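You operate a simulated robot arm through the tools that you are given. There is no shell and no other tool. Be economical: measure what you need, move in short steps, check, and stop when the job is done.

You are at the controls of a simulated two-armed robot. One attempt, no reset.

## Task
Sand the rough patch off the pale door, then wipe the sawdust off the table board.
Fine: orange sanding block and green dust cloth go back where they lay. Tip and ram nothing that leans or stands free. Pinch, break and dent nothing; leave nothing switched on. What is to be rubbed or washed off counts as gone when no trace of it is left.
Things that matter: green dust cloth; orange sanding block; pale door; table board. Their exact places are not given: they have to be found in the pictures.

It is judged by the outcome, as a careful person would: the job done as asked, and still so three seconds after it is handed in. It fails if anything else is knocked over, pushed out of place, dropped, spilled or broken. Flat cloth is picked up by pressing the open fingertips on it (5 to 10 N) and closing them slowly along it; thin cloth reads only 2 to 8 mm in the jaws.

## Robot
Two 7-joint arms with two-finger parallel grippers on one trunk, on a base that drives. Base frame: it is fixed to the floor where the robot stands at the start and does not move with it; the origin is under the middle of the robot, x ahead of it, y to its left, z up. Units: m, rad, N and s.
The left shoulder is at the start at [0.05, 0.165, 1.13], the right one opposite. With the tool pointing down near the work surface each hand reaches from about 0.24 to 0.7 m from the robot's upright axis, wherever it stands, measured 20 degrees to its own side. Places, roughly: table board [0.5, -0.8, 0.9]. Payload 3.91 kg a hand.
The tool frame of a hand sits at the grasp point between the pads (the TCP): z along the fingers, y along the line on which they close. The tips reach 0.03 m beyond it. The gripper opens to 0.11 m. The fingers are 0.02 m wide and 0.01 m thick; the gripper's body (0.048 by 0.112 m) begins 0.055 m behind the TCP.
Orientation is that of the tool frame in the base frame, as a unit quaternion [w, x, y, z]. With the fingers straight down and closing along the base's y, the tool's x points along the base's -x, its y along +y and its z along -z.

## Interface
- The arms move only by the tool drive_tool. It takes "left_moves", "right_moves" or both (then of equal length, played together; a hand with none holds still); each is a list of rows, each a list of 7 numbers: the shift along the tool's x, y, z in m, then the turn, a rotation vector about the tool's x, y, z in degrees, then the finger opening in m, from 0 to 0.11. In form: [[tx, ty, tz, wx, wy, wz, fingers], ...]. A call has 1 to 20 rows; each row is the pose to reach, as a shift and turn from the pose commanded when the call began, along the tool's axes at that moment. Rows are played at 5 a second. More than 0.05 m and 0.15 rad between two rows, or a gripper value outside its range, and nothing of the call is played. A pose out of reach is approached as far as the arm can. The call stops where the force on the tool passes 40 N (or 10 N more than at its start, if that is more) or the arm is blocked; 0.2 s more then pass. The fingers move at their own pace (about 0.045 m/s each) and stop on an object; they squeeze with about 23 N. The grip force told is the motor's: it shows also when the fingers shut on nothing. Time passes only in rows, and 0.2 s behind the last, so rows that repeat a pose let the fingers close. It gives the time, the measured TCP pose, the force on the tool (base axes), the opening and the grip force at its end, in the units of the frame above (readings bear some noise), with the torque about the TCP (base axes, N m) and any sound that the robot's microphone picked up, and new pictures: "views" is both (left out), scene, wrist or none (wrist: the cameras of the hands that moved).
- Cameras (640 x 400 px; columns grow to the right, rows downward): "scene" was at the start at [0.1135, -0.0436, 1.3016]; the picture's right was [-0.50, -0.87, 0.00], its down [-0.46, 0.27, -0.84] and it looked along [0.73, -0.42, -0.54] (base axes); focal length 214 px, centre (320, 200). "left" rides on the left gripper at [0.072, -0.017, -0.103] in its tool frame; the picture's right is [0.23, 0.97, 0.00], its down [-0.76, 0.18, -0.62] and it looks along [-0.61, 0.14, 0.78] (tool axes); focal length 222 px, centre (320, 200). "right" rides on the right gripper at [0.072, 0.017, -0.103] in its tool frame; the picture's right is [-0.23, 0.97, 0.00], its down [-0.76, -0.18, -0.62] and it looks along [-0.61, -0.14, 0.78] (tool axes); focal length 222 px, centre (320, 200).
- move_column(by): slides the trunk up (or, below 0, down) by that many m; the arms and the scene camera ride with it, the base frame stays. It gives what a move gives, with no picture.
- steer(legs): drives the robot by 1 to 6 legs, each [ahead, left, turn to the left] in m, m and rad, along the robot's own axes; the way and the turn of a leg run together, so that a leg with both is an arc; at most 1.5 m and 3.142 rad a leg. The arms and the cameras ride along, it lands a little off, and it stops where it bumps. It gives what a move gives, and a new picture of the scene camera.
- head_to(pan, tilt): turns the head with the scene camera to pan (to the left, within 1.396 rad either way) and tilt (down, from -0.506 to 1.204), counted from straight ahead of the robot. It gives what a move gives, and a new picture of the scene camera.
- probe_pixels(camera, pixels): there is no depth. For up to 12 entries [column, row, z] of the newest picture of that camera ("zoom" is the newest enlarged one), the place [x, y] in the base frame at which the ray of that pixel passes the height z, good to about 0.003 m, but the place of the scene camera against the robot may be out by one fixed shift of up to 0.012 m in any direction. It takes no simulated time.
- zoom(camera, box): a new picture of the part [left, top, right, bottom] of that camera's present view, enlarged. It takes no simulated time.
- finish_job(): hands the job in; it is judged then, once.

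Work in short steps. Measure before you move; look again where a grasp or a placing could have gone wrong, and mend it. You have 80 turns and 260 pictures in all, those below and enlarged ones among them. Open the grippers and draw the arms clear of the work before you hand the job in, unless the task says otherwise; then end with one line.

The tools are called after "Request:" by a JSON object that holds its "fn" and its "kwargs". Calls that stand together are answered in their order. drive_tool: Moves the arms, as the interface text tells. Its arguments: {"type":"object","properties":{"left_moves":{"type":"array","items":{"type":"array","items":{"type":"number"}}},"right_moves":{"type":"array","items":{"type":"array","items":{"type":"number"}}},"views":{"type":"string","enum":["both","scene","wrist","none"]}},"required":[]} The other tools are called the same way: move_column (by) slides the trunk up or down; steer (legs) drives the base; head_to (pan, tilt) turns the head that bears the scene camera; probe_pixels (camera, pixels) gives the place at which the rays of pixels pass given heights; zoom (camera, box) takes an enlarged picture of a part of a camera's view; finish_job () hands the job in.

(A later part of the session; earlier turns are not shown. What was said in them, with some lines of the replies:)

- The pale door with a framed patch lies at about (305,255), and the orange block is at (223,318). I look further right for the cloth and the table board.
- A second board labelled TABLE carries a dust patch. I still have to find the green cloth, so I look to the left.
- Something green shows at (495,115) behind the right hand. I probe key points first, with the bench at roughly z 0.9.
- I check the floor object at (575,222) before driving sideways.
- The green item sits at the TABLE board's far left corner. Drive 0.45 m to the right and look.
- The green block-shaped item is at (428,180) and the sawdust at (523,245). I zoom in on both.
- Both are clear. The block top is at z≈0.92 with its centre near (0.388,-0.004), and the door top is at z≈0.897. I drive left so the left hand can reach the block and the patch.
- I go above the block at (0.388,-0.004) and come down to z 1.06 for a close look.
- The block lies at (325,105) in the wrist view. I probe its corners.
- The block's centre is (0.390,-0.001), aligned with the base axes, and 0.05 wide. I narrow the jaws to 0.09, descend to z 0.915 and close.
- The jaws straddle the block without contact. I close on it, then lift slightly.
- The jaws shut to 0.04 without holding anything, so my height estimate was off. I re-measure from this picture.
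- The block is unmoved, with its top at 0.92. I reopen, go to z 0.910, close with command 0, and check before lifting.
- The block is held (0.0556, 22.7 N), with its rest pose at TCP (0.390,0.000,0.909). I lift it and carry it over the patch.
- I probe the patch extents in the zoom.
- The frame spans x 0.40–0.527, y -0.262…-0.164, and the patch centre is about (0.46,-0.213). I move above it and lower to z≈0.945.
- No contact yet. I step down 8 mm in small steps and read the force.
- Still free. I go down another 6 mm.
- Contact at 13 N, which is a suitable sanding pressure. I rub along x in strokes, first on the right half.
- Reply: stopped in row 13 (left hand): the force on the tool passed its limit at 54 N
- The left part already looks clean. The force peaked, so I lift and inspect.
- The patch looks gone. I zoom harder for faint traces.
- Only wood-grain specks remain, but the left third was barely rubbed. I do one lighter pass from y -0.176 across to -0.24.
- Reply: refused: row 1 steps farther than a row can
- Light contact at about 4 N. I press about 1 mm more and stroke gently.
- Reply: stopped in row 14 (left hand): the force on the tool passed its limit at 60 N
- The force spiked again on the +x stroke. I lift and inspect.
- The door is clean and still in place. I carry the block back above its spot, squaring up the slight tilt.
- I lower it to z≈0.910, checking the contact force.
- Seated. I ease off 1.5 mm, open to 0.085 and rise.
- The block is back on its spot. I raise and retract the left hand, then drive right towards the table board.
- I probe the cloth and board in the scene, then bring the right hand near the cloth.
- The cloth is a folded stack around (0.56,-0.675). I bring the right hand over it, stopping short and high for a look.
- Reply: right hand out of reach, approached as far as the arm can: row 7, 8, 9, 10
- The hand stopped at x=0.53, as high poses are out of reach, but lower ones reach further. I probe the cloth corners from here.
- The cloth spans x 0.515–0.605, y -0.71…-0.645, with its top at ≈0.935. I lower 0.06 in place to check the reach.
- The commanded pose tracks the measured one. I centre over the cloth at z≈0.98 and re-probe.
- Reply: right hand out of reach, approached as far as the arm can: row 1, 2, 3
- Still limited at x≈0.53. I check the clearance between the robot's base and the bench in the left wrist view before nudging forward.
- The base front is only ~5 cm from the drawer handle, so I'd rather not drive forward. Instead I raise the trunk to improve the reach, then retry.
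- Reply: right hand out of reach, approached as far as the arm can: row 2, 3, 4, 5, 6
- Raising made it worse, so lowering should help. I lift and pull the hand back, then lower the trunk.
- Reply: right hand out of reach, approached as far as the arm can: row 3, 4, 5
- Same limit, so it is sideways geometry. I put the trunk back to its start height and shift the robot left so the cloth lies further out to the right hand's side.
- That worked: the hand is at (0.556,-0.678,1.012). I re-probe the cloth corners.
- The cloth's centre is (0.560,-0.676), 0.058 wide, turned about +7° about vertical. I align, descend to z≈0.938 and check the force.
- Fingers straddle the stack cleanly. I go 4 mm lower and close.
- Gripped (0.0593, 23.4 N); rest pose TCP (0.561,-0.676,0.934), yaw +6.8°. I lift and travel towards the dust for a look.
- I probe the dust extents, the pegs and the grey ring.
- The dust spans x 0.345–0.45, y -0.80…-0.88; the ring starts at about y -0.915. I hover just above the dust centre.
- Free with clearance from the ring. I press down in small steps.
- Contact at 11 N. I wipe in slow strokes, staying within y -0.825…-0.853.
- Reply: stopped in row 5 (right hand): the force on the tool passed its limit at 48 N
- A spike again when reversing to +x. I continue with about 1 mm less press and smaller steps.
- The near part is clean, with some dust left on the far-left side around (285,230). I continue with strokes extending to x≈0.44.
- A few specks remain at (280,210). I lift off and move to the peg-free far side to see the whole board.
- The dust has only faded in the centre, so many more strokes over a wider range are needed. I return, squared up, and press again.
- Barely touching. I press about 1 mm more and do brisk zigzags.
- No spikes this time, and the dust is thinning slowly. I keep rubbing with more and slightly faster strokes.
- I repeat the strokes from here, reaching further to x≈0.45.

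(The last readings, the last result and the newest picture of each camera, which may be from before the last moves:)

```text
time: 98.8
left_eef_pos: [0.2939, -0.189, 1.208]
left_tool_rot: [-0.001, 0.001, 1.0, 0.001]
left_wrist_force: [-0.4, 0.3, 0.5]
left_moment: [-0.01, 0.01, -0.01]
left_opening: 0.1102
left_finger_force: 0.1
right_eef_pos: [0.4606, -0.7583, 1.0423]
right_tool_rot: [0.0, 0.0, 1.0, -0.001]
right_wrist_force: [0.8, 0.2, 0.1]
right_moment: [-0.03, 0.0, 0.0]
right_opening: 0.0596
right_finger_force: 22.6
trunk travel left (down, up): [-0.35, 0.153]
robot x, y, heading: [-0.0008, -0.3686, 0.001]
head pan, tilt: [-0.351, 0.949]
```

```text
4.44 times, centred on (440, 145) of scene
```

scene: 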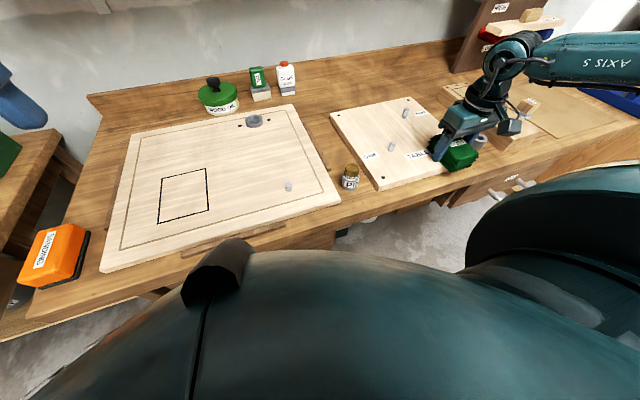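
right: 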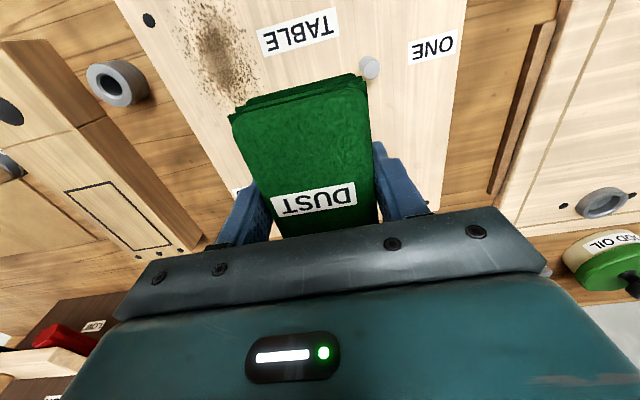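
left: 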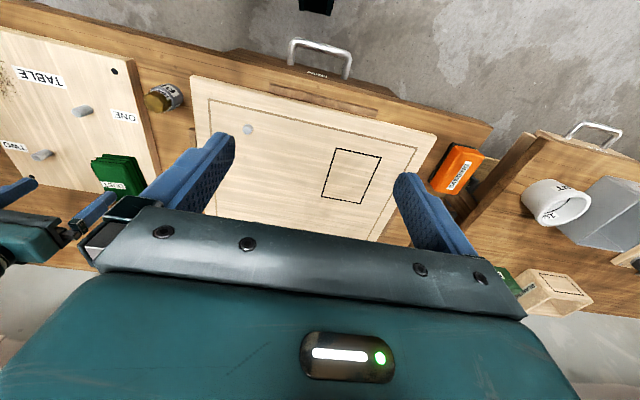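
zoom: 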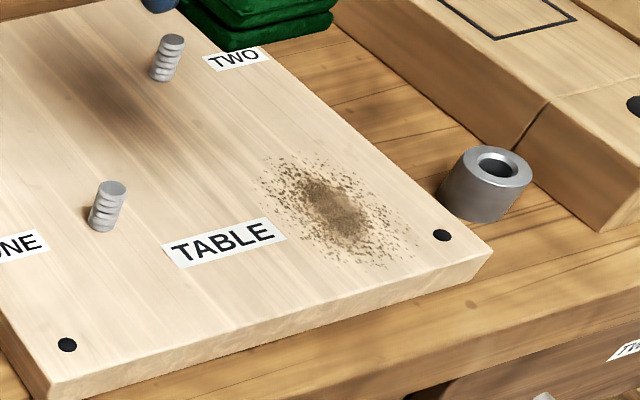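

The dust is practically unchanged: the fingertips probably touch the board and carry the load instead of the cloth. I set the cloth down at the dust spot and regrip it about 12 mm higher.

Request:
{"fn": "drive_tool", "kwargs": {"right_moves": [[0.02, -0.03, 0, 0, 0, 0, 0.03], [0.045, -0.06, 0.01, 0, 0, 0, 0.03], [0.0656, -0.0797, 0.04, 0, 0, 0, 0.03], [0.0656, -0.0797, 0.08, 0, 0, 0, 0.03], [0.0656, -0.0797, 0.1, 0, 0, 0, 0.03], [0.0656, -0.0797, 0.107, 0, 0, 0, 0.03], [0.0656, -0.0797, 0.108, 0, 0, 0, 0.03], [0.0656, -0.0797, 0.108, 0, 0, 0, 0.05], [0.0656, -0.0797, 0.107, 0, 0, 0, 0.07], [0.0656, -0.0797, 0.107, 0, 0, 0, 0.075], [0.0656, -0.0797, 0.107, 0, 0, 0, 0.075], [0.0656, -0.0797, 0.1, 0, 0, 0, 0.075], [0.0656, -0.0797, 0.095, 0, 0, 0, 0.075]]}}

Request:
{"fn": "zoom", "kwargs": {"camera": "scene", "box": [380, 80, 500, 180]}}

```text
time: 101.6
left_eef_pos: [0.2928, -0.1888, 1.2074]
left_tool_rot: [0.001, 0.001, 1.0, 0.001]
left_wrist_force: [0.5, 0.6, 1.0]
left_moment: [-0.05, 0.02, 0.02]
left_opening: 0.11
left_finger_force: 0.1
right_eef_pos: [0.3936, -0.8392, 0.9472]
right_tool_rot: [0.0, 0.0, 1.0, 0.001]
right_wrist_force: [-1.1, -0.1, -0.1]
right_moment: [0.03, 0.02, -0.04]
right_opening: 0.075
right_finger_force: 0.1
trunk travel left (down, up): [-0.35, 0.153]
robot x, y, heading: [-0.0019, -0.3707, -0.003]
head pan, tilt: [-0.351, 0.949]
```

scene: 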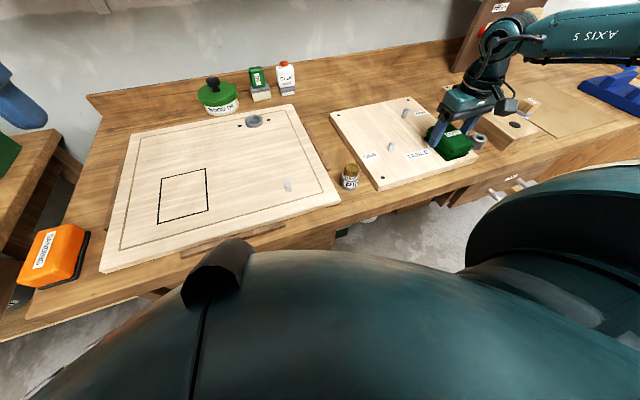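
right: 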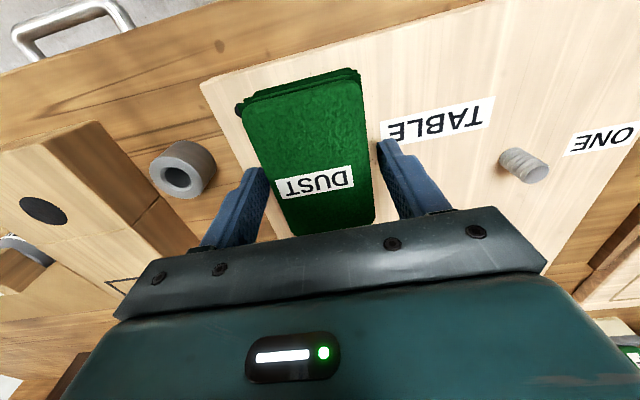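

```text
4.00 times, centred on (440, 130) of scene
```

zoom: 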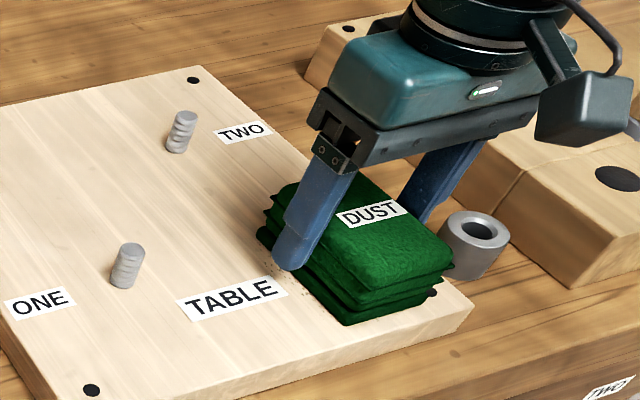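

The cloth stays standing. I close at this height and press down gently.

Request:
{"fn": "drive_tool", "kwargs": {"right_moves": [[0, 0, 0, 0, 0, 0, 0.06], [0, 0, 0, 0, 0, 0, 0.04], [0, 0, 0, 0, 0, 0, 0.03], [0, 0, 0, 0, 0, 0, 0.03], [0, 0, 0.001, 0, 0, 0, 0.03], [0, 0, 0.002, 0, 0, 0, 0.03], [0, 0, 0.002, 0, 0, 0, 0.03]], "views": "none"}}

```text
time: 103.2
left_eef_pos: [0.2917, -0.188, 1.2084]
left_tool_rot: [0.001, 0.0, 1.0, 0.001]
left_wrist_force: [0.4, -0.5, -1.1]
left_moment: [0.01, 0.0, -0.02]
left_opening: 0.1099
left_finger_force: 0.0
right_eef_pos: [0.3944, -0.8395, 0.9473]
right_tool_rot: [0.002, 0.0, 1.0, -0.001]
right_wrist_force: [-1.3, -4.5, 15.9]
right_moment: [0.07, 0.56, 0.07]
right_opening: 0.0594
right_finger_force: 22.8
trunk travel left (down, up): [-0.35, 0.153]
robot x, y, heading: [-0.0021, -0.3683, -0.002]
head pan, tilt: [-0.351, 0.949]
```

The cloth itself now bears 16 N. I wipe with the same zigzag at slightly less pressure.

Request:
{"fn": "drive_tool", "kwargs": {"right_moves": [[0, 0, -0.0005, 0, 0, 0, 0.03], [0.015, 0.006, -0.0005, 0, 0, 0, 0.03], [0.03, 0.012, -0.0005, 0, 0, 0, 0.03], [0.018, 0.016, -0.0005, 0, 0, 0, 0.03], [0.004, 0.018, -0.0005, 0, 0, 0, 0.03], [-0.01, 0.02, -0.0005, 0, 0, 0, 0.03], [-0.024, 0.02, -0.0005, 0, 0, 0, 0.03], [-0.038, 0.014, -0.0005, 0, 0, 0, 0.03], [-0.026, 0.006, -0.0005, 0, 0, 0, 0.03], [-0.012, 0.002, -0.0005, 0, 0, 0, 0.03], [0.002, 0, -0.0005, 0, 0, 0, 0.03], [0.016, -0.003, -0.0005, 0, 0, 0, 0.03], [0.03, -0.006, -0.0005, 0, 0, 0, 0.03], [0.02, -0.012, -0.0005, 0, 0, 0, 0.03], [0.006, -0.014, -0.0005, 0, 0, 0, 0.03], [-0.008, -0.014, -0.0005, 0, 0, 0, 0.03], [-0.022, -0.012, -0.0005, 0, 0, 0, 0.03], [-0.036, -0.008, -0.0005, 0, 0, 0, 0.03], [-0.04, 0.004, -0.0005, 0, 0, 0, 0.03]], "views": "scene"}}

Request:
{"fn": "zoom", "kwargs": {"camera": "scene", "box": [380, 80, 500, 180]}}

```text
time: 107.2
left_eef_pos: [0.2909, -0.1887, 1.2087]
left_tool_rot: [0.001, 0.001, 1.0, 0.001]
left_wrist_force: [0.2, -0.3, -0.4]
left_moment: [0.03, 0.05, -0.01]
left_opening: 0.1101
left_finger_force: 0.0
right_eef_pos: [0.4335, -0.8362, 0.9466]
right_tool_rot: [0.002, 0.0, 1.0, -0.002]
right_wrist_force: [-0.9, -8.5, 17.0]
right_moment: [-0.06, 0.48, 0.23]
right_opening: 0.0593
right_finger_force: 22.9
trunk travel left (down, up): [-0.35, 0.153]
robot x, y, heading: [-0.0012, -0.3675, 0.002]
head pan, tilt: [-0.351, 0.949]
```

scene: 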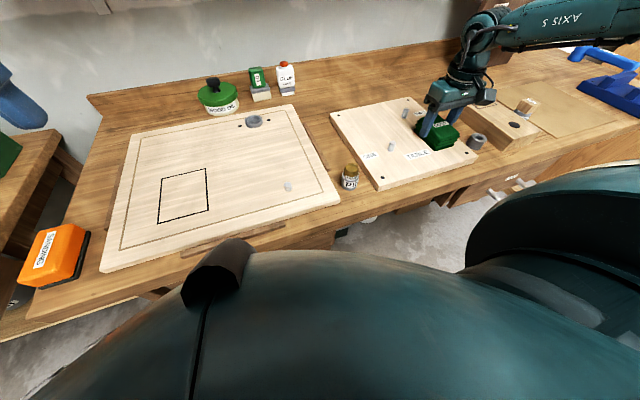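

```text
4.00 times, centred on (440, 130) of scene
```

zoom: 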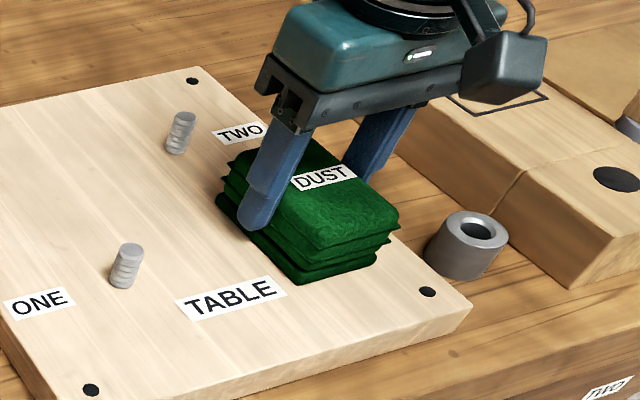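

The near area is now clean. I lift and move away to inspect the rest.

Request:
{"fn": "drive_tool", "kwargs": {"right_moves": [[0, 0, -0.03, 0, 0, 0, 0.03], [0, 0, -0.07, 0, 0, 0, 0.03], [-0.02, 0.03, -0.09, 0, 0, 0, 0.03], [-0.04, 0.06, -0.1, 0, 0, 0, 0.03], [-0.07, 0.095, -0.1, 0, 0, 0, 0.03], [-0.07, 0.095, -0.1, 0, 0, 0, 0.03]]}}

Request:
{"fn": "zoom", "kwargs": {"camera": "scene", "box": [390, 100, 490, 190]}}

Request:
{"fn": "zoom", "kwargs": {"camera": "right", "box": [80, 0, 380, 190]}}

```text
time: 108.6
left_eef_pos: [0.2914, -0.19, 1.2079]
left_tool_rot: [0.001, 0.001, 1.0, 0.001]
left_wrist_force: [0.0, 0.6, -0.1]
left_moment: [0.0, 0.0, -0.01]
left_opening: 0.11
left_finger_force: 0.0
right_eef_pos: [0.505, -0.7412, 1.0451]
right_tool_rot: [0.001, 0.001, 1.0, 0.0]
right_wrist_force: [0.2, 0.0, -0.8]
right_moment: [0.02, -0.03, 0.02]
right_opening: 0.0595
right_finger_force: 22.6
trunk travel left (down, up): [-0.35, 0.153]
robot x, y, heading: [0.0007, -0.3704, -0.0]
head pan, tilt: [-0.351, 0.949]
```

scene: 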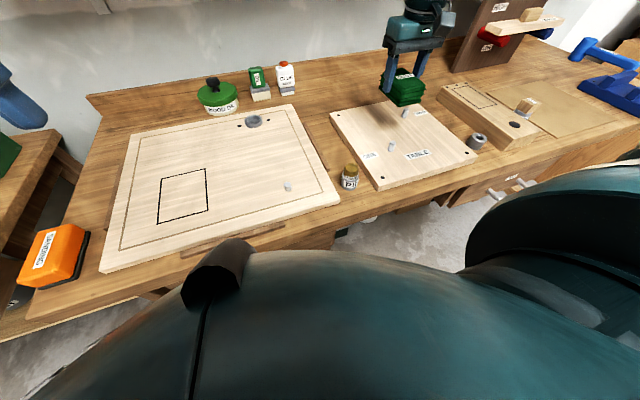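
right: 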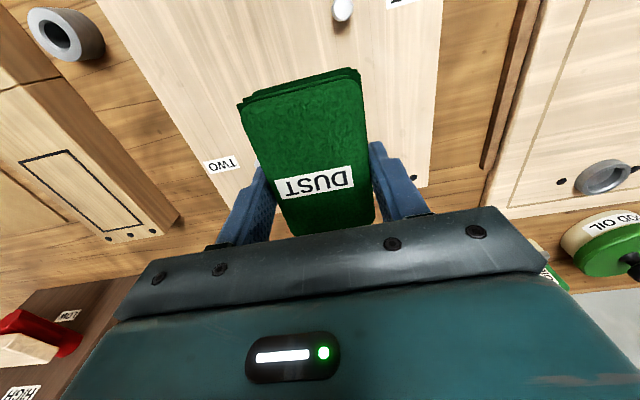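

```text
4.44 times, centred on (440, 145) of scene
```

zoom: 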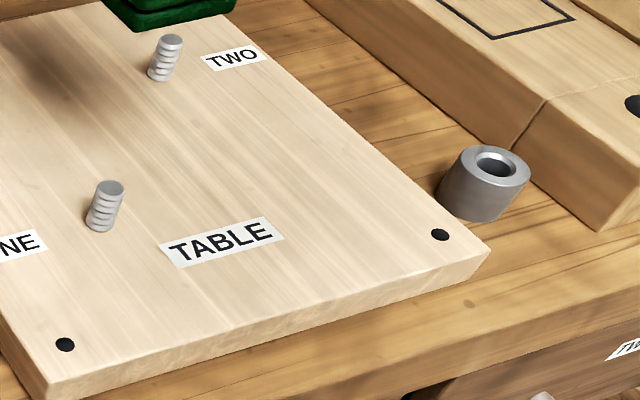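

```text
2.11 times, centred on (230, 95) of right
```

zoom: 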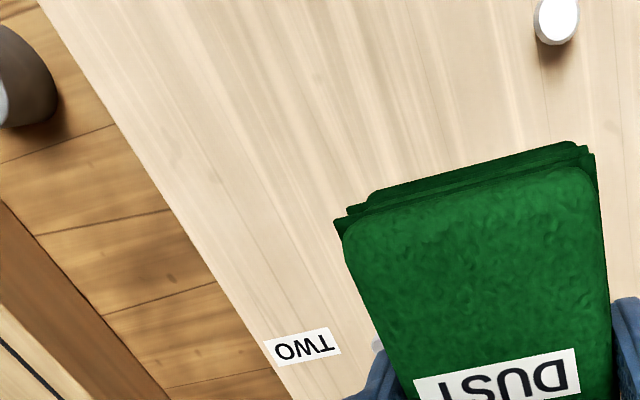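

The board is clean. I carry the cloth back above its place at (0.561,-0.676), yaw +6.8°.

Request:
{"fn": "drive_tool", "kwargs": {"right_moves": [[-0.02, 0.025, 0, 0, 0, -2, 0.03], [-0.04, 0.05, 0, 0, 0, -4.5, 0.03], [-0.056, 0.065, 0, 0, 0, -6.8, 0.03], [-0.056, 0.065, 0.035, 0, 0, -6.8, 0.03], [-0.056, 0.065, 0.07, 0, 0, -6.8, 0.03], [-0.056, 0.065, 0.085, 0, 0, -6.8, 0.03], [-0.056, 0.065, 0.085, 0, 0, -6.8, 0.03]]}}

Request:
{"fn": "zoom", "kwargs": {"camera": "scene", "box": [310, 50, 450, 150]}}

```text
time: 110.2
left_eef_pos: [0.2921, -0.1895, 1.2072]
left_tool_rot: [0.001, 0.0, 1.0, 0.0]
left_wrist_force: [0.0, 0.4, 0.0]
left_moment: [0.04, 0.0, -0.01]
left_opening: 0.1102
left_finger_force: 0.0
right_eef_pos: [0.561, -0.6758, 0.9605]
right_tool_rot: [0.0, -0.059, 0.998, 0.0]
right_wrist_force: [0.9, 0.0, -0.5]
right_moment: [-0.02, 0.01, -0.05]
right_opening: 0.0593
right_finger_force: 23.3
trunk travel left (down, up): [-0.35, 0.153]
robot x, y, heading: [0.0013, -0.3724, 0.003]
head pan, tilt: [-0.351, 0.949]
```

scene: 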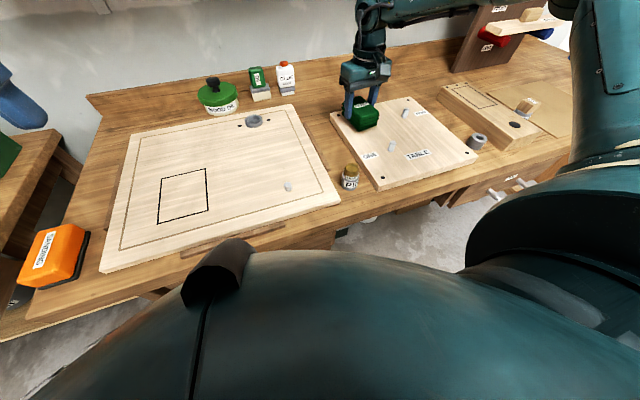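
right: 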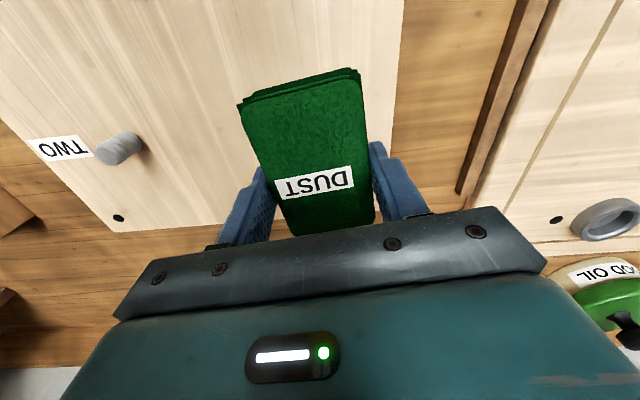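

```text
4.00 times, centred on (380, 100) of scene
```

zoom: 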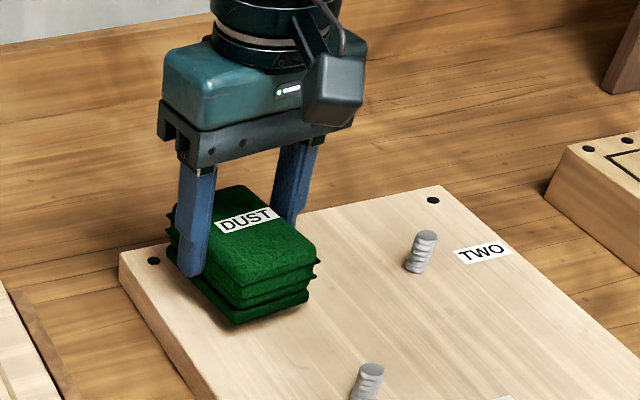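

Aligned. I lower to contact at about 0.9475.

Request:
{"fn": "drive_tool", "kwargs": {"right_moves": [[0, 0, 0.006, 0, 0, 0, 0.03], [0, 0, 0.01, 0, 0, 0, 0.03], [0, 0, 0.012, 0, 0, 0, 0.03], [0, 0, 0.0125, 0, 0, 0, 0.03], [0, 0, 0.0125, 0, 0, 0, 0.03]], "views": "none"}}

```text
time: 111.4
left_eef_pos: [0.2917, -0.1898, 1.2073]
left_tool_rot: [0.0, 0.0, 1.0, 0.001]
left_wrist_force: [-0.2, 0.4, -0.1]
left_moment: [-0.03, -0.02, -0.03]
left_opening: 0.1097
left_finger_force: 0.1
right_eef_pos: [0.5605, -0.6756, 0.9484]
right_tool_rot: [0.0, -0.06, 0.998, 0.0]
right_wrist_force: [-0.2, 0.0, -0.3]
right_moment: [-0.01, 0.01, 0.02]
right_opening: 0.0596
right_finger_force: 23.0
trunk travel left (down, up): [-0.35, 0.153]
robot x, y, heading: [-0.0012, -0.37, -0.0]
head pan, tilt: [-0.351, 0.949]
```

I go down 1 mm more, release, and rise.

Request:
{"fn": "drive_tool", "kwargs": {"right_moves": [[0, 0, 0.001, 0, 0, 0, 0.03], [0, 0, 0.001, 0, 0, 0, 0.03], [0, 0, 0.001, 0, 0, 0, 0.055], [0, 0, 0.001, 0, 0, 0, 0.07], [0, 0, 0.001, 0, 0, 0, 0.08], [0, 0, 0.001, 0, 0, 0, 0.085], [0, 0, -0.02, 0, 0, 0, 0.085], [0, 0, -0.06, 0, 0, 0, 0.085], [0, 0, -0.064, 0, 0, 3.4, 0.11], [0, 0, -0.064, 0, 0, 6.8, 0.11]]}}

Request:
{"fn": "probe_pixels", "kwargs": {"camera": "right", "pixels": [[267, 95, 0.935], [341, 67, 0.935], [368, 172, 0.935], [312, 190, 0.935]]}}

Request:
{"fn": "zoom", "kwargs": {"camera": "right", "box": [220, 40, 420, 200]}}

```text
time: 113.6
left_eef_pos: [0.2913, -0.1886, 1.2081]
left_tool_rot: [0.001, 0.0, 1.0, 0.002]
left_wrist_force: [0.7, -0.8, -0.3]
left_moment: [0.02, -0.01, -0.01]
left_opening: 0.11
left_finger_force: 0.0
right_eef_pos: [0.5603, -0.6763, 1.0127]
right_tool_rot: [0.0, 0.001, 1.0, -0.001]
right_wrist_force: [-0.2, 0.5, -0.1]
right_moment: [0.01, -0.01, 0.02]
right_opening: 0.1103
right_finger_force: 0.1
trunk travel left (down, up): [-0.35, 0.153]
robot x, y, heading: [-0.0033, -0.3686, -0.001]
head pan, tilt: [-0.351, 0.949]
```

scene: 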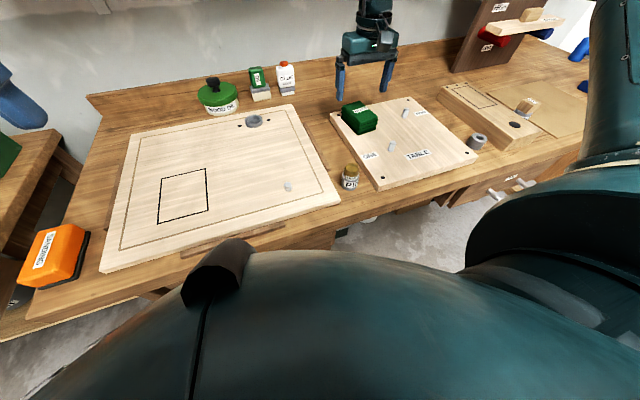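
right: 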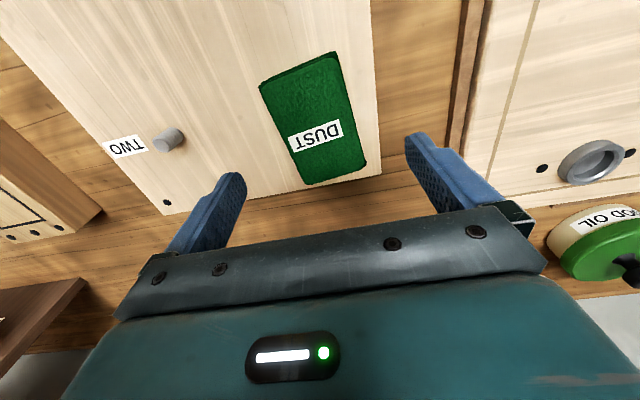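

```text
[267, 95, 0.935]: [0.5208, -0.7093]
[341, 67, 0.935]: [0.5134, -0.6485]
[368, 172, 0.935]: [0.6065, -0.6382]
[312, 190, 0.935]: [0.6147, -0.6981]
```

```text
2.50 times, centred on (320, 120) of right
```

zoom: 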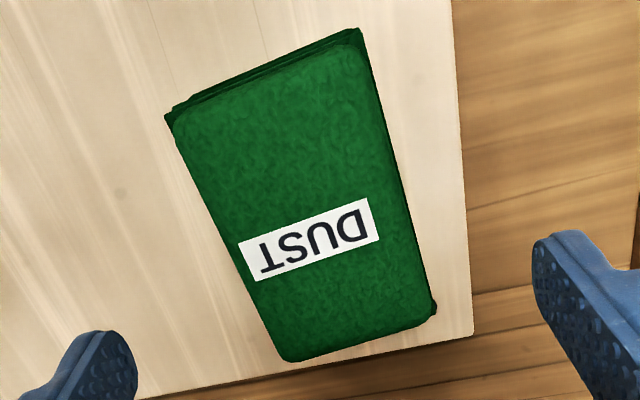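

I measure the placed cloth's corners and raise the arm clear.

Request:
{"fn": "probe_pixels", "kwargs": {"camera": "right", "pixels": [[273, 90, 0.935], [260, 87, 0.935], [336, 52, 0.935], [365, 168, 0.935], [308, 185, 0.935], [382, 173, 0.897]]}}

```text
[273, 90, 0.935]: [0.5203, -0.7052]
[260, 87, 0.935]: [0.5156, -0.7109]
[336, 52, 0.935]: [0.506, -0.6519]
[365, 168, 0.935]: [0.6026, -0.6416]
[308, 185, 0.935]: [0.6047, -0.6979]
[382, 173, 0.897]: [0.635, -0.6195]
```

The cloth is within a few mm of where it lay. I draw the arms clear and take a final look.

Request:
{"fn": "drive_tool", "kwargs": {"right_moves": [[0, 0, -0.045, 0, 0, 0, 0.11], [0.01, 0, -0.09, 0, 0, 0, 0.11], [0.05, 0, -0.13, 0, 0, 0, 0.11], [0.095, 0, -0.15, 0, 0, 0, 0.11], [0.14, 0.0, -0.15, 0, 0, 0, 0.11], [0.185, 0.0, -0.15, 0, 0, 0, 0.11], [0.23, 0.01, -0.15, 0, 0, 0, 0.11], [0.275, 0.03, -0.15, 0, 0, 0, 0.11], [0.32, 0.05, -0.15, 0, 0, 0, 0.11]], "views": "scene"}}

Request:
{"fn": "zoom", "kwargs": {"camera": "scene", "box": [320, 80, 490, 200]}}

Request:
{"fn": "zoom", "kwargs": {"camera": "scene", "box": [0, 80, 350, 300]}}

```text
refused: row 3 steps farther than a row can; nothing moved
```

```text
3.33 times, centred on (405, 140) of scene
```

zoom: 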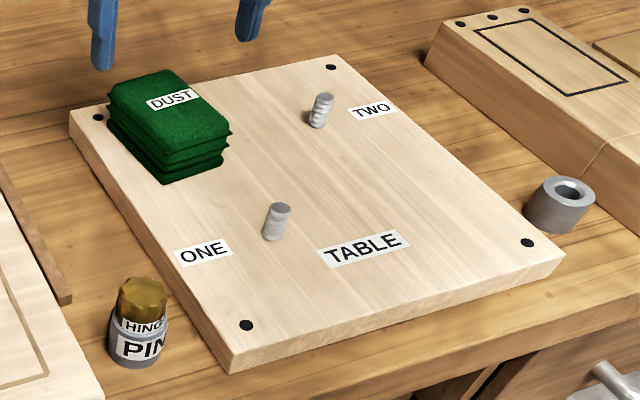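

```text
1.82 times, centred on (175, 190) of scene
```

zoom: 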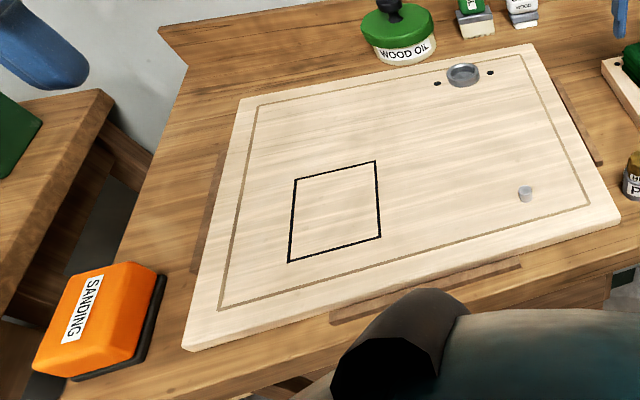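

Everything is in place and clean. I retract the right arm with smaller rows.

Request:
{"fn": "drive_tool", "kwargs": {"right_moves": [[0, 0, -0.04, 0, 0, 0, 0.11], [0.01, 0, -0.08, 0, 0, 0, 0.11], [0.035, 0, -0.115, 0, 0, 0, 0.11], [0.065, 0, -0.14, 0, 0, 0, 0.11], [0.105, 0, -0.15, 0, 0, 0, 0.11], [0.145, 0, -0.15, 0, 0, 0, 0.11], [0.185, 0, -0.15, 0, 0, 0, 0.11], [0.225, 0.01, -0.15, 0, 0, 0, 0.11], [0.265, 0.02, -0.15, 0, 0, 0, 0.11]], "views": "scene"}}

```text
time: 115.6
left_eef_pos: [0.2919, -0.1894, 1.2082]
left_tool_rot: [0.001, 0.001, 1.0, 0.001]
left_wrist_force: [-0.4, 0.1, 0.1]
left_moment: [-0.01, 0.01, 0.02]
left_opening: 0.1101
left_finger_force: 0.1
right_eef_pos: [0.2961, -0.656, 1.1622]
right_tool_rot: [-0.001, 0.0, 1.0, -0.001]
right_wrist_force: [-0.1, -0.9, -0.5]
right_moment: [0.0, -0.06, -0.02]
right_opening: 0.1098
right_finger_force: 0.1
trunk travel left (down, up): [-0.35, 0.153]
robot x, y, heading: [0.0008, -0.3704, 0.001]
head pan, tilt: [-0.351, 0.949]
```

scene: 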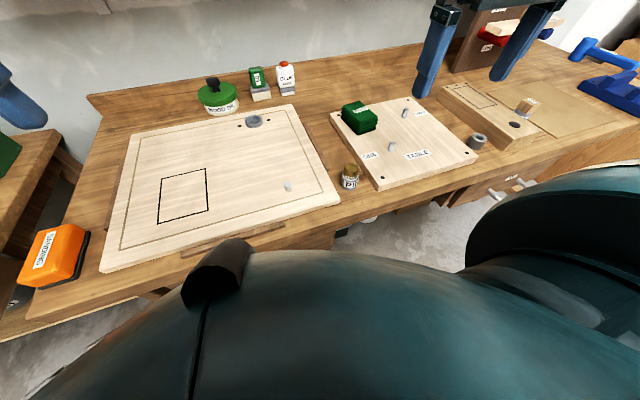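

Both surfaces are clean, the tools are back in place and the arms are clear, so I hand the job in.

Request:
{"fn": "finish_job", "kwargs": {}}

```text
The job is handed in.
```

I sanded the rough patch off the pale door and wiped the sawdust off the table board; no trace of either shows in the last pictures. The orange block and green cloth are back within a few mm of where they lay. Four rubbing strokes briefly hit force spikes of 48–60 N, but I saw no marks, and nothing was knocked over.
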